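You operate a simulated robot arm through the tools that you are given. There is no shell and no other tool. Be economical: measure what you need, move in short steps, check, and stop when the job is done.

Carry out the task below with a simulated robot arm. There is one attempt and no reset: what you move stays moved.

Task
Slide the banana skin along the dining table top until it stands next to the orange peel.
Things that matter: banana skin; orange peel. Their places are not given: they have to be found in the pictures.

It is judged by the outcome, as a careful person would: the job done as asked, and still so three seconds after it is handed in. It fails if anything else is knocked over, pushed out of place, dropped, spilled or broken.

Robot
A 6-joint arm with a two-finger parallel gripper, fixed in place. Base frame: the origin is at the foot of the arm, x ahead of it, y to its left, z up; the work surface is at about z = 0.74. Readings come in m, rad, newtons and seconds.
With the tool pointing down near the work surface it reaches from about 0.26 to 0.68 m from the base axis. Its first joint turns from -1.152 to 1.152 rad. Payload 2.9 kg.
The TCP is the grasp point between the finger pads, 0.03 m short of the fingertips. In the tool frame z runs along the fingers and y along their closing line. Largest opening 0.11 m; finger width 0.02, thickness 0.01; the body of the gripper, 0.048 by 0.112 m, starts 0.055 m behind the TCP.
Orientation is told as [roll, pitch, yaw] about the base's x, y, z axes, in that order, counted from this pose: with the fingers straight down and closing along the base's y, the tool's x points along the base's -x, its y along +y and its z along -z.

Tools
- The arm moves only by the tool send_rows. Its argument "increments" is a list of rows, each a list of 7 numbers: the shift along the tool's x, y, z in cm, then the turn, a rotation vector about the tool's x, y, z in rad, then the finger opening in cm, from 0 to 11. In form: [[tx, ty, tz, ax, ay, az, gripper], ...]. A call has 1 to 8 rows; each row shifts and turns the commanded pose from where the row before left it, along the tool's axes as they then stand. Each row takes 0.2 s and may step no farther than 0.05 m and 0.15 rad from the row before; otherwise, or with a gripper value out of range, the whole call is refused. Where a pose cannot be reached the arm comes as near as it can. A force on the tool above 40 N (or 10 N above the force at the start of the call, whichever is more), or a blocked arm, ends the call early, and 0.2 s more pass. Each finger travels about 0.108 m/s and halts on what it meets, pressing with about 43 N; the grip force reading is that of the motor and also rises with nothing between the fingers. The clock runs only during rows and for 0.2 s after the last one: add rows that do not move to give the fingers time. The reply holds the time, the measured pose of the TCP, the force on the tool along the base axes, the opening and the grip force, in the units named above and with some noise, and new pictures: "pictures" is both (left out), scene, wrist or none.
- Cameras (640 x 400 px; columns grow to the right, rows downward): "scene" is fixed at [0.1002, 0.4573, 1.3817]; the picture's right is [-0.54, -0.84, 0.00], its down [-0.49, 0.31, -0.81] and it looks along [0.69, -0.44, -0.58] (base axes); focal length 311 px, centre (320, 200). "wrist" rides on the gripper at [-0.036, 0, -0.057] in the tool frame; the picture's right is [0.00, -1.00, 0.00], its down [0.97, 0.00, -0.24] and it looks along [0.24, 0.00, 0.97] (tool axes); focal length 218 px, centre (320, 200).
- pixel_to_xyz(camera, pixels): there is no depth. For up to 12 entries [column, row, z] of the newest picture of that camera ("zoom" is the newest enlarged one), the place [x, y] in the base frame at which the ray of that pixel passes the height z, good to about 0.002 m, but the place of the scene camera against the robot may be out by one fixed shift of up to 0.012 m in any direction. It takes no simulated time.
- zoom(camera, box): a new picture of the part [left, top, right, bottom] of that camera's present view, enlarged. It takes no simulated time.
- job_done(): hands the job in; it is judged then, once.

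Work in short steps. Measure before you move; look again where a grasp or a placing could have gone wrong, and mend it. You have 60 turns and 120 pictures in all, those below and enlarged ones among them. Open the gripper and draw the arm clear of the work before you hand the job in, unless the task says otherwise; then end with one line.

The tools are called as a command line: name --pt "numbers of a row" for each row, then --argument value for the rest, lists and objects as JSON in quotes. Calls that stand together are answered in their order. send_rows: Moves the arm, as the interface text tells. Its arguments: {"type":"object","properties":{"increments":{"type":"array","items":{"type":"array","items":{"type":"number"}}},"pictures":{"type":"string","enum":["both","scene","wrist","none"]}},"required":["increments"]} The other tools are called the same way: pixel_to_xyz (camera, pixels) gives the place at which the rays of pixels pass given heights; zoom (camera, box) takes an enlarged picture of a part of a camera's view; job_done () hands the job in.

At the start:

```text
time_s: 0.0
eef_pos: [0.4065, 0.0846, 1.0695]
tcp_rot: [0.0, 0.001, 0.001]
contact_force: [-0.1, 0.6, -0.2]
finger_gap: 0.1098
finger_force: 0.1
```

scene: 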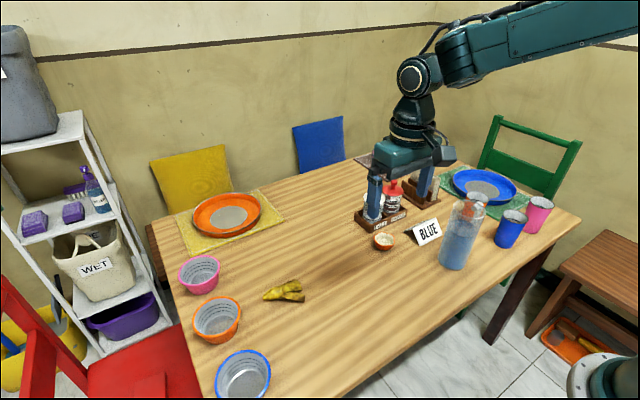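
wrist: 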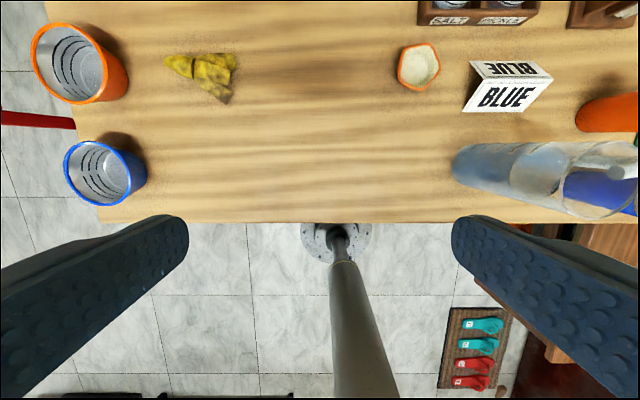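

The banana skin is at scene (285,291), and the orange peel may be the small cup-like thing at (384,241). I'll zoom in and measure both.

zoom --camera "scene" --box '[240, 180, 480, 330]'

zoom --camera "wrist" --box '[140, 20, 460, 220]'

pixel_to_xyz --camera "wrist" --pixels '[[165, 62, 0.74], [233, 55, 0.74], [225, 102, 0.74], [200, 72, 0.75], [398, 65, 0.74], [437, 65, 0.74], [418, 42, 0.74], [418, 90, 0.74], [465, 110, 0.74], [420, 25, 0.74]]'

pixel_to_xyz --camera "scene" --pixels '[[263, 296, 0.74], [304, 300, 0.74], [298, 281, 0.74], [384, 250, 0.74], [373, 242, 0.74], [395, 242, 0.74]]'

```text
2.67 times, centred on (360, 255) of scene
```

zoom: 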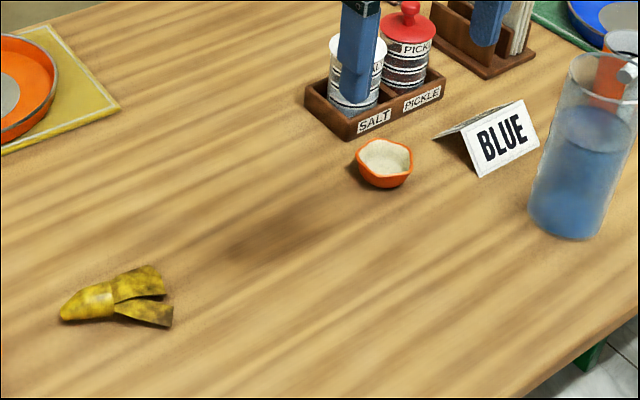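

```text
2.00 times, centred on (300, 120) of wrist
```

zoom: 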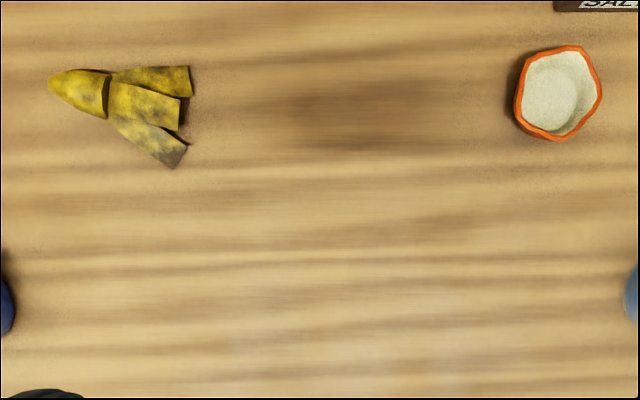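

```text
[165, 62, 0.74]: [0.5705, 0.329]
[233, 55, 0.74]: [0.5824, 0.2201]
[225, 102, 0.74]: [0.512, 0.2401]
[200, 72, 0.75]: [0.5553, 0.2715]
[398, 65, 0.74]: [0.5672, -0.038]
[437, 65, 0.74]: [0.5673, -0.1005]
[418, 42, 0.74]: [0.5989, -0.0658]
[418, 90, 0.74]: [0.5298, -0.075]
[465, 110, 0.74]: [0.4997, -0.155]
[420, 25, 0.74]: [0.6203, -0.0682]
```

```text
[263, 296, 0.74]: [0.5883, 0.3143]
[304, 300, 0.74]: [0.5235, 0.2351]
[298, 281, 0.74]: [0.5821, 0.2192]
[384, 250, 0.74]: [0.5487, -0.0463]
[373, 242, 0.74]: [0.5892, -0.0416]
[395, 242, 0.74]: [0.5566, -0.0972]
```

The orange peel is a small bowl centred near (0.565, -0.07), and the banana skin spans y 0.22–0.33 around x 0.55. I'll hold the banana by its stem end with the fingers closing along x and slide it in -y. First I move above it.

send_rows --pt "-2.2 2.8 2.4 0 0 0 11" --pt "-2.2 2.8 2.4 0 0 0 11" --pt "-2.2 2.8 2.4 0 0 0 11" --pt "-2.2 2.8 2.4 0 0 0 11" --pt "-2.2 2.8 2.4 0 0 0 11" --pt "-2.2 2.8 2.4 0 0 0 11" --pt "-2.2 2.8 2.4 0 0 0 11" --pictures "none"

send_rows --pt "0 0 0 0 0 0.143 11" --pt "0 0 0 0 0 0.143 11" --pt "0 0 0 0 0 0.143 11" --pt "0 0 0 0 0 0.143 11" --pt "0 0 0 0 0 0.143 11" --pt "0 0 0 0 0 0.143 11" --pictures "none"

send_rows --pt "0 0 0 0 0 0.143 11" --pt "0 0 0 0 0 0.143 11" --pt "0 0 0 0 0 0.143 11" --pt "0 0 0 0 0 0.143 11" --pt "0 0 0 0 0 0.143 11" --pt "0 0 0 0 0 0 11"

```text
time_s: 1.6
eef_pos: [0.5611, 0.2807, 0.9018]
tcp_rot: [-0.002, 0.001, -0.001]
contact_force: [0.3, 0.5, -0.4]
finger_gap: 0.1104
finger_force: 0.1
```

```text
time_s: 3.0
eef_pos: [0.5612, 0.2795, 0.9013]
tcp_rot: [0.001, 0.0, -0.859]
contact_force: [-0.5, 0.0, -0.4]
finger_gap: 0.1101
finger_force: 0.1
```

```text
time_s: 4.4
eef_pos: [0.5604, 0.2816, 0.9005]
tcp_rot: [0.001, -0.002, -1.575]
contact_force: [-0.6, 0.5, 0.6]
finger_gap: 0.11
finger_force: 0.1
```

scene: 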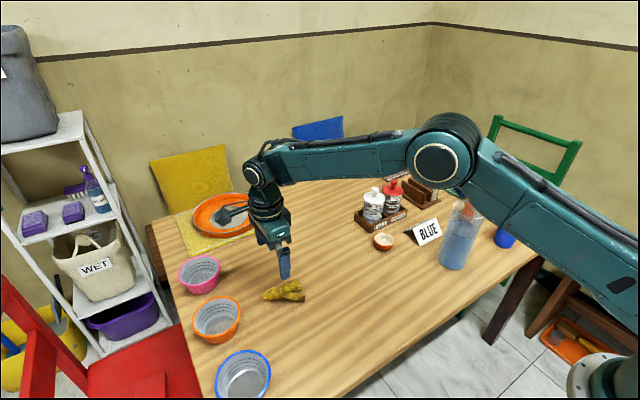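
wrist: 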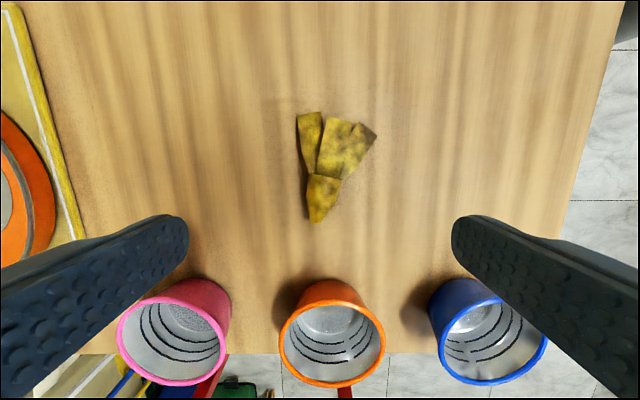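

The wrist now looks toward -y, with the banana at about (330,165) and its stem at (320,200). I'll measure its key points and the cups' near edges.

pixel_to_xyz --camera "wrist" --pixels '[[317, 221, 0.745], [308, 198, 0.75], [337, 200, 0.75], [309, 176, 0.76], [340, 178, 0.76], [310, 112, 0.74], [375, 133, 0.74], [298, 117, 0.74], [222, 290, 0.82], [330, 282, 0.82], [435, 295, 0.82]]'

zoom --camera "wrist" --box '[240, 90, 400, 240]'

zoom --camera "scene" --box '[240, 240, 336, 310]'

```text
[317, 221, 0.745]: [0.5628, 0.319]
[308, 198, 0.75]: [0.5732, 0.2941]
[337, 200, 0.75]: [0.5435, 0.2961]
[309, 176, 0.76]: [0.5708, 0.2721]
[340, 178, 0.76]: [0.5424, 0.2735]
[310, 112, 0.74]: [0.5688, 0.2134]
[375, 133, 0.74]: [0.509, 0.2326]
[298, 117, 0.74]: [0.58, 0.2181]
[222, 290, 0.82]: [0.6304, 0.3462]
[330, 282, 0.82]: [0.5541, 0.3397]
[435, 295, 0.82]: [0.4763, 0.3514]
```

```text
2.67 times, centred on (320, 165) of wrist
```

zoom: 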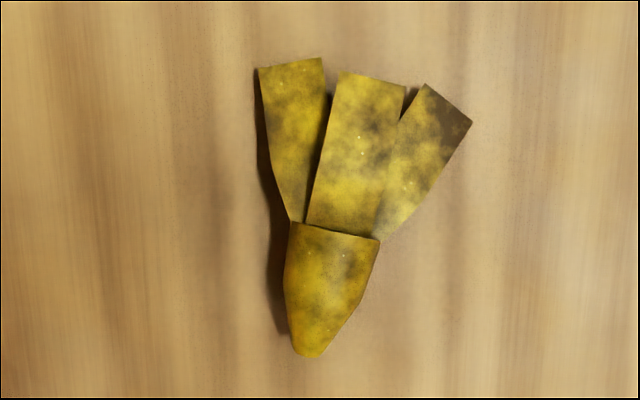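

```text
5.71 times, centred on (288, 275) of scene
```

zoom: 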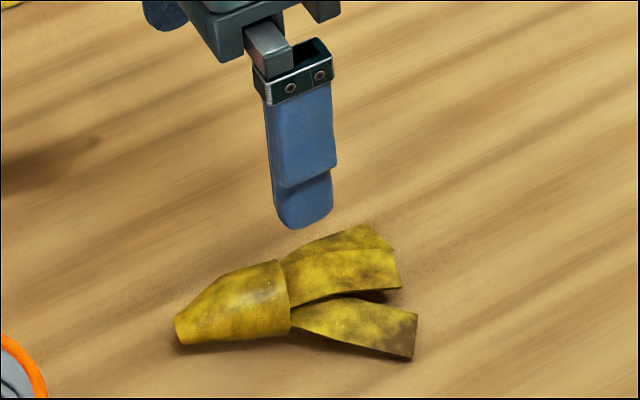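

The stem cap is about 3 cm wide, centred at (0.558, 0.285). I'll descend over it with the fingers open to 7 cm.

send_rows --pt "-0.2 -0.2 3 0 0 0 7" --pt "0 0 3 0 0 0 7" --pt "0 0 3 0 0 0 7" --pt "0 0 2 0 0 0 7" --pt "0 0 1.2 0 0 0 7" --pt "0 0 0 0 0 0 7"

```text
time_s: 5.8
eef_pos: [0.5571, 0.279, 0.78]
tcp_rot: [0.001, 0.0, -1.573]
contact_force: [-1.0, -0.2, -0.1]
finger_gap: 0.0701
finger_force: 0.1
```

scene: 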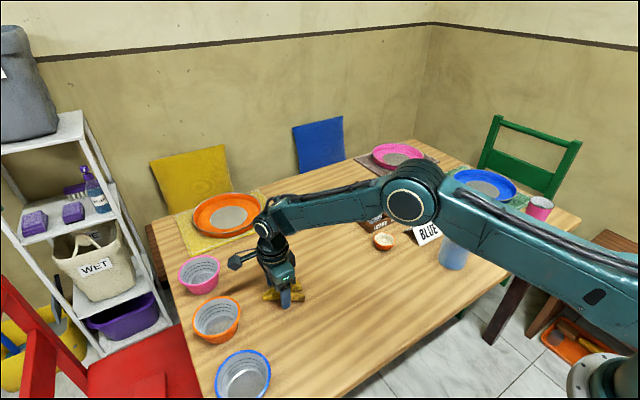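
wrist: 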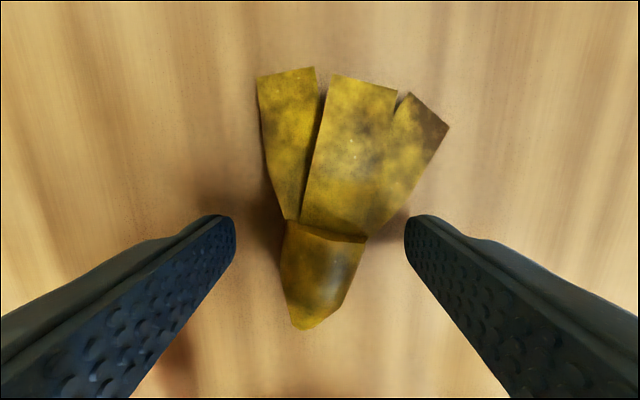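

The fingers straddle the cap well. I'll lower 4 mm and close on it.

send_rows --pt "0 0 0.4 0 0 0 7" --pt "0 0 0 0 0 0 4" --pt "0 0 0 0 0 0 3" --pt "0 0 0 0 0 0 2.4" --pt "0 0 0 0 0 0 2.4"

```text
time_s: 7.0
eef_pos: [0.5595, 0.2803, 0.7752]
tcp_rot: [0.001, 0.0, -1.571]
contact_force: [0.3, 0.0, 0.2]
finger_gap: 0.0333
finger_force: 43.5
```

scene: 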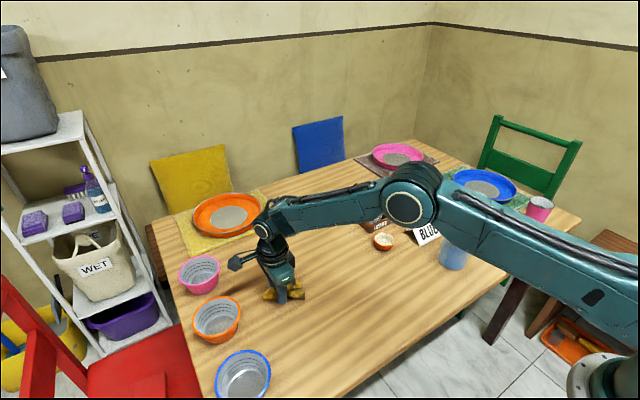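
wrist: 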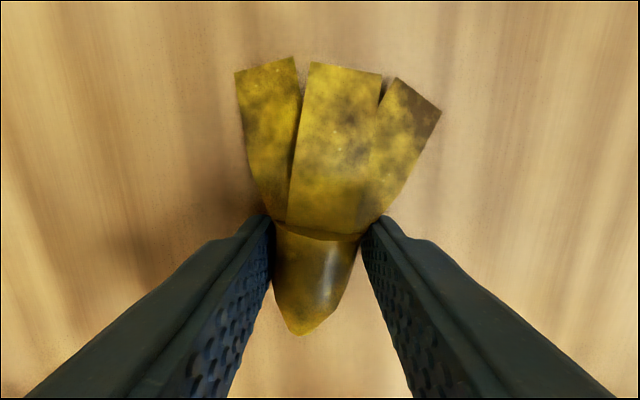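

The banana is held at a 33 mm gap. I'll slide it 16 cm in -y (tool -x) and then check.

send_rows --pt "-1 0 0 0 0 0 2.4" --pt "-2 0 0 0 0 0 2.4" --pt "-3 0 0 0 0 0 2.4" --pt "-3 0 0 0 0 0 2.4" --pt "-3 0 0 0 0 0 2.4" --pt "-3 0 0 0 0 0 2.4" --pt "-1 0 0 0 0 0 2.4"

```text
time_s: 8.6
eef_pos: [0.5575, 0.1181, 0.7747]
tcp_rot: [0.0, 0.002, -1.571]
contact_force: [-0.5, 2.8, 6.1]
finger_gap: 0.0331
finger_force: 42.7
```

scene: 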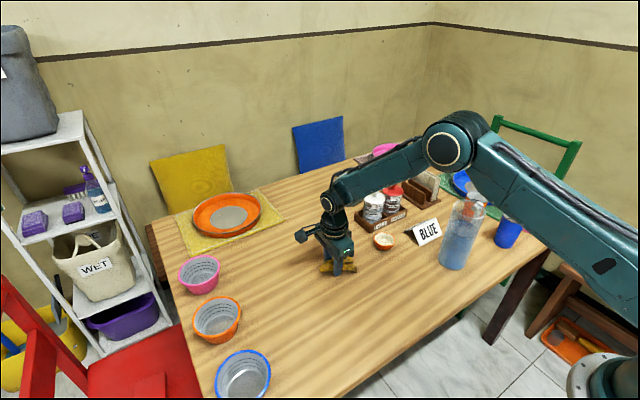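
wrist: 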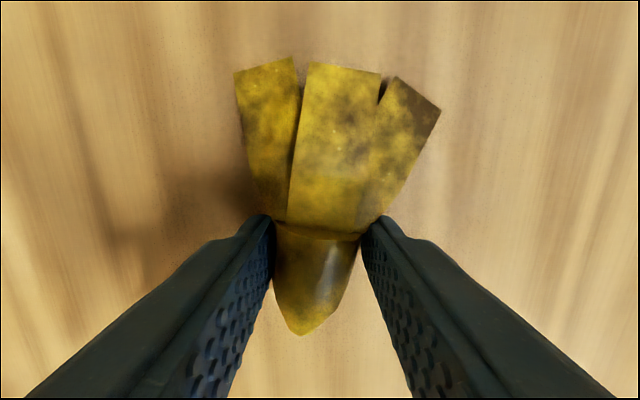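

It slides cleanly and nothing else has moved. I'll go another 5 cm and look for the peel in the wrist view.

send_rows --pt "-1 0 0 0 0 0 2.4" --pt "-1.5 0 0 0 0 0 2.4" --pt "-1.5 0 0 0 0 0 2.4" --pt "-1 0 0 0 0 0 2.4"

zoom --camera "scene" --box '[300, 180, 460, 290]'

```text
time_s: 9.6
eef_pos: [0.558, 0.0678, 0.7743]
tcp_rot: [-0.001, -0.001, -1.573]
contact_force: [-0.2, 2.7, 7.8]
finger_gap: 0.0332
finger_force: 43.1
```

scene: 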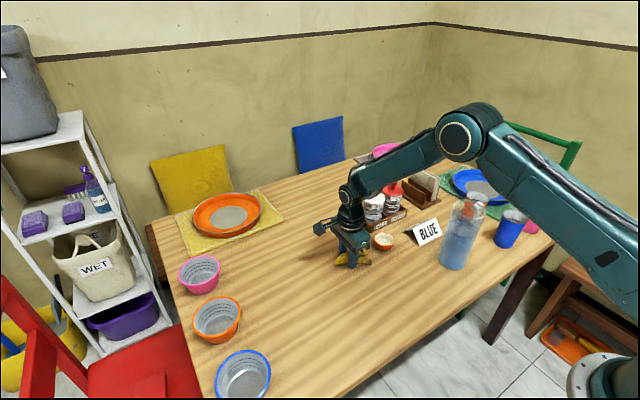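
wrist: 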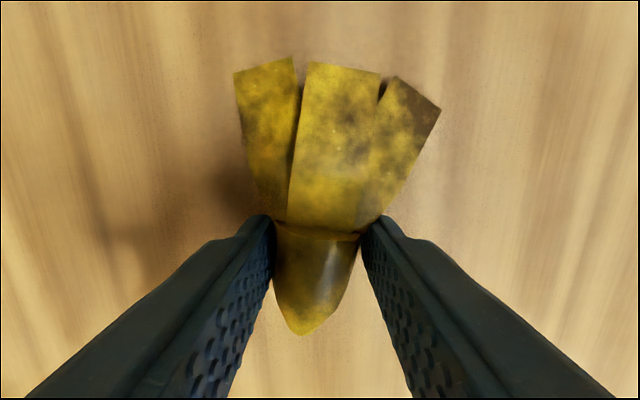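

```text
3.64 times, centred on (380, 235) of scene
```

zoom: 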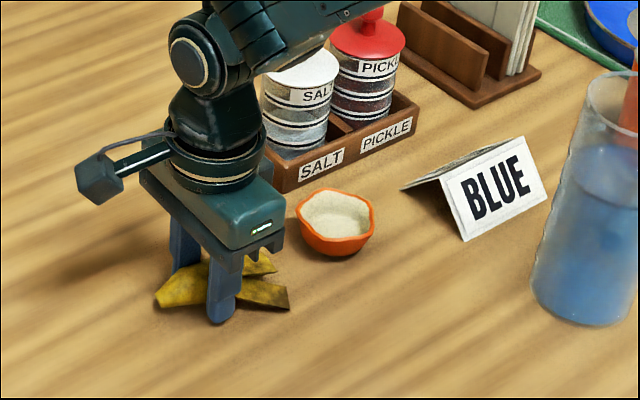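

The gap now looks like about 3–4 cm. I'll measure where the wrist view ends and the peel's edge in the scene view before the last bit.

pixel_to_xyz --camera "wrist" --pixels '[[320, 2, 0.76], [270, 62, 0.745], [235, 72, 0.745], [440, 108, 0.745]]'

pixel_to_xyz --camera "zoom" --pixels '[[297, 212, 0.765], [305, 240, 0.745], [288, 310, 0.742], [277, 271, 0.745], [276, 193, 0.74]]'

```text
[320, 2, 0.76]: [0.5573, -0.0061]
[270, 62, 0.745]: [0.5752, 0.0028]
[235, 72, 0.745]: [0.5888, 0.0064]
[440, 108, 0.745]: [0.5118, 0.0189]
```

```text
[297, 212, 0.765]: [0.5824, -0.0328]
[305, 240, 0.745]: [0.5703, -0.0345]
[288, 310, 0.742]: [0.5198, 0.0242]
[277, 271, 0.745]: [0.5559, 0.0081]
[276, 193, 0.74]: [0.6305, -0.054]
```

The tails lead at y ≈ 0.003 and the peel's rim is near -0.033. I'll slide 2 cm more and check.

send_rows --pt "-0.7 0 0 0 0 0 2.4" --pt "-0.7 0 0 0 0 0 2.4" --pt "-0.6 0 0 0 0 0 2.4"

zoom --camera "scene" --box '[320, 200, 420, 280]'

```text
time_s: 10.4
eef_pos: [0.5578, 0.0488, 0.7746]
tcp_rot: [0.0, -0.001, -1.573]
contact_force: [-0.1, 3.4, 6.0]
finger_gap: 0.0331
finger_force: 42.7
```

scene: 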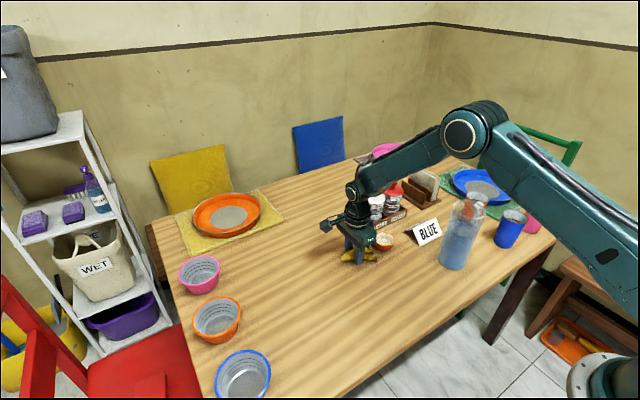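
wrist: 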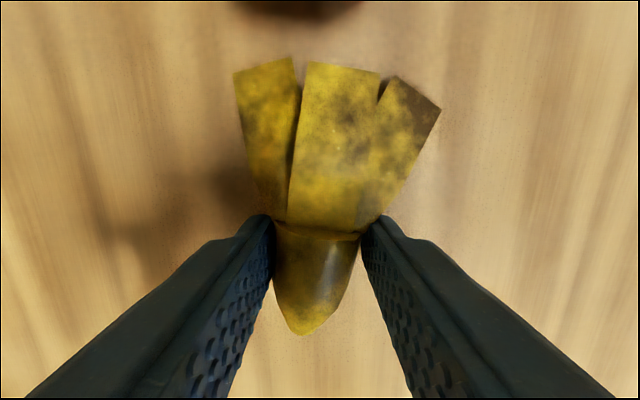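

```text
5.00 times, centred on (370, 240) of scene
```

zoom: 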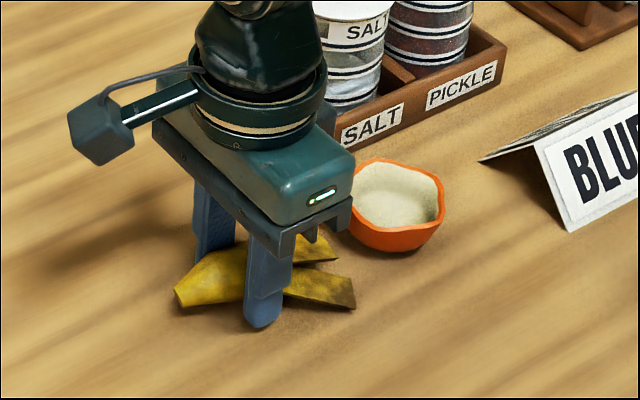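

The peel's shadow now shows at the top of the wrist view (rows 0–18), and the gap is still about 1.7 cm. I'll slide 0.7 cm more.

send_rows --pt "-0.4 0 0 0 0 0 2.4" --pt "-0.3 0 0 0 0 0 2.4" --pt "0 0 0 0 0 0 2.4" --pictures "wrist"

```text
time_s: 11.2
eef_pos: [0.56, 0.0407, 0.7737]
tcp_rot: [0.0, 0.0, -1.573]
contact_force: [0.6, 3.8, 6.6]
finger_gap: 0.0332
finger_force: 42.7
```

wrist: 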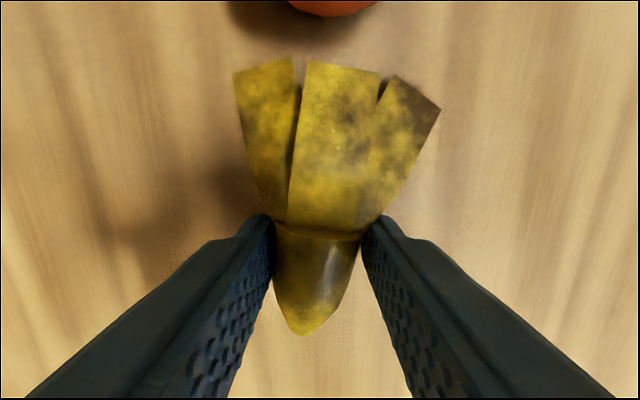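

The peel's edge is now visible at (333,16) and the nearest tail is at (320,62). I'll measure the gap.

pixel_to_xyz --camera "wrist" --pixels '[[333, 16, 0.745], [333, 16, 0.76], [315, 62, 0.745], [315, 62, 0.755], [293, 57, 0.745]]'

```text
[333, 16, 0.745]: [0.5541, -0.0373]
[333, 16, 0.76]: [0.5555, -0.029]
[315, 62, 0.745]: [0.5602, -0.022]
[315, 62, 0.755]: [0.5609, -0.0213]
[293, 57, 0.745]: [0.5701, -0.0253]
```

The gap is about 1 cm, so the banana skin is beside the peel without touching it. I'll release and rise straight up.

send_rows --pt "0 0 0 0 0 0 4.5" --pt "0 0 0 0 0 0 6.5" --pt "0 0 0 0 0 0 6.5" --pt "0 0 -2 0 0 0 6.5" --pt "0 0 -4 0 0 0 6.5" --pt "0 0 -4 0 0 0 6.5" --pt "0 0 -4 0 0 0 6.5" --pt "0 0 -2 0 0 0 6.5"

```text
time_s: 13.0
eef_pos: [0.5576, 0.0428, 0.9345]
tcp_rot: [0.0, 0.0, -1.571]
contact_force: [0.0, -0.3, -0.1]
finger_gap: 0.0651
finger_force: 0.0
```

scene: 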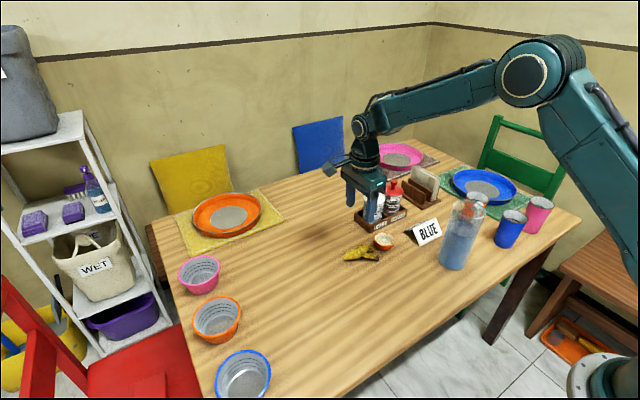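
wrist: 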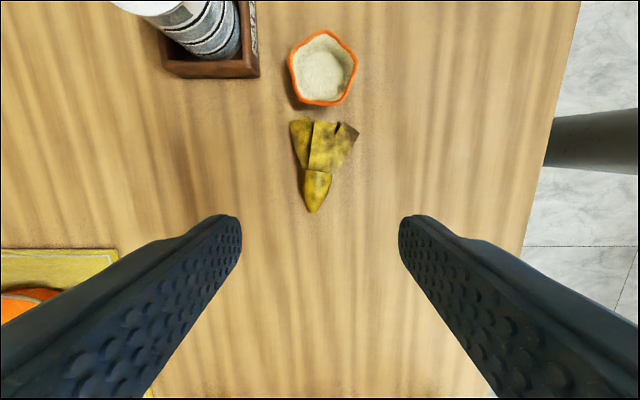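

The banana skin lies right beside the peel, at about (325,165) against (322,68) in the wrist view, and everything else is undisturbed. I'll draw the arm up and back.

send_rows --pt "0 0 -4 0 0 0 8" --pt "1 -3 -3 0 0 0 8" --pt "1 -3 -3 0 0 0 8" --pt "1 -3 -2 0 0 0 8" --pt "0 0 0 0 0 0 8" --pictures "scene"

zoom --camera "scene" --box '[300, 180, 460, 290]'

```text
time_s: 14.2
eef_pos: [0.4677, 0.0714, 1.0545]
tcp_rot: [-0.001, 0.0, -1.574]
contact_force: [0.5, -0.6, -0.3]
finger_gap: 0.0798
finger_force: 0.1
```

scene: 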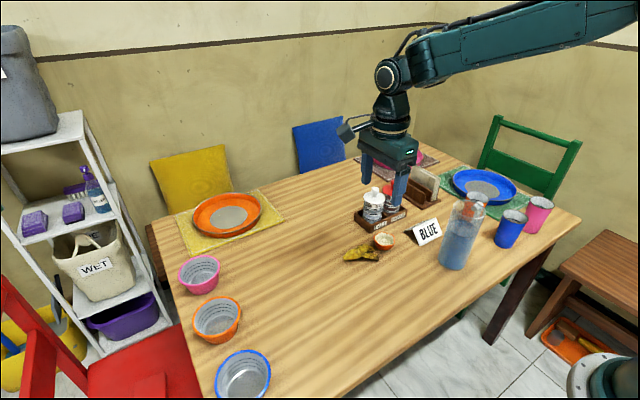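

```text
3.64 times, centred on (380, 235) of scene
```

zoom: 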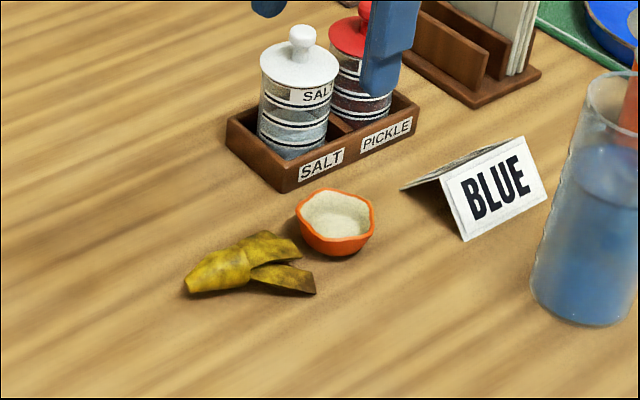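

The banana skin rests next to the orange peel, the arm is clear and nothing else has moved, so I'm handing the job in.

job_done

```text
The job is handed in.
```

The banana skin now sits about 1 cm from the orange peel, slid there along the table top with nothing else moved, and the arm is drawn clear.
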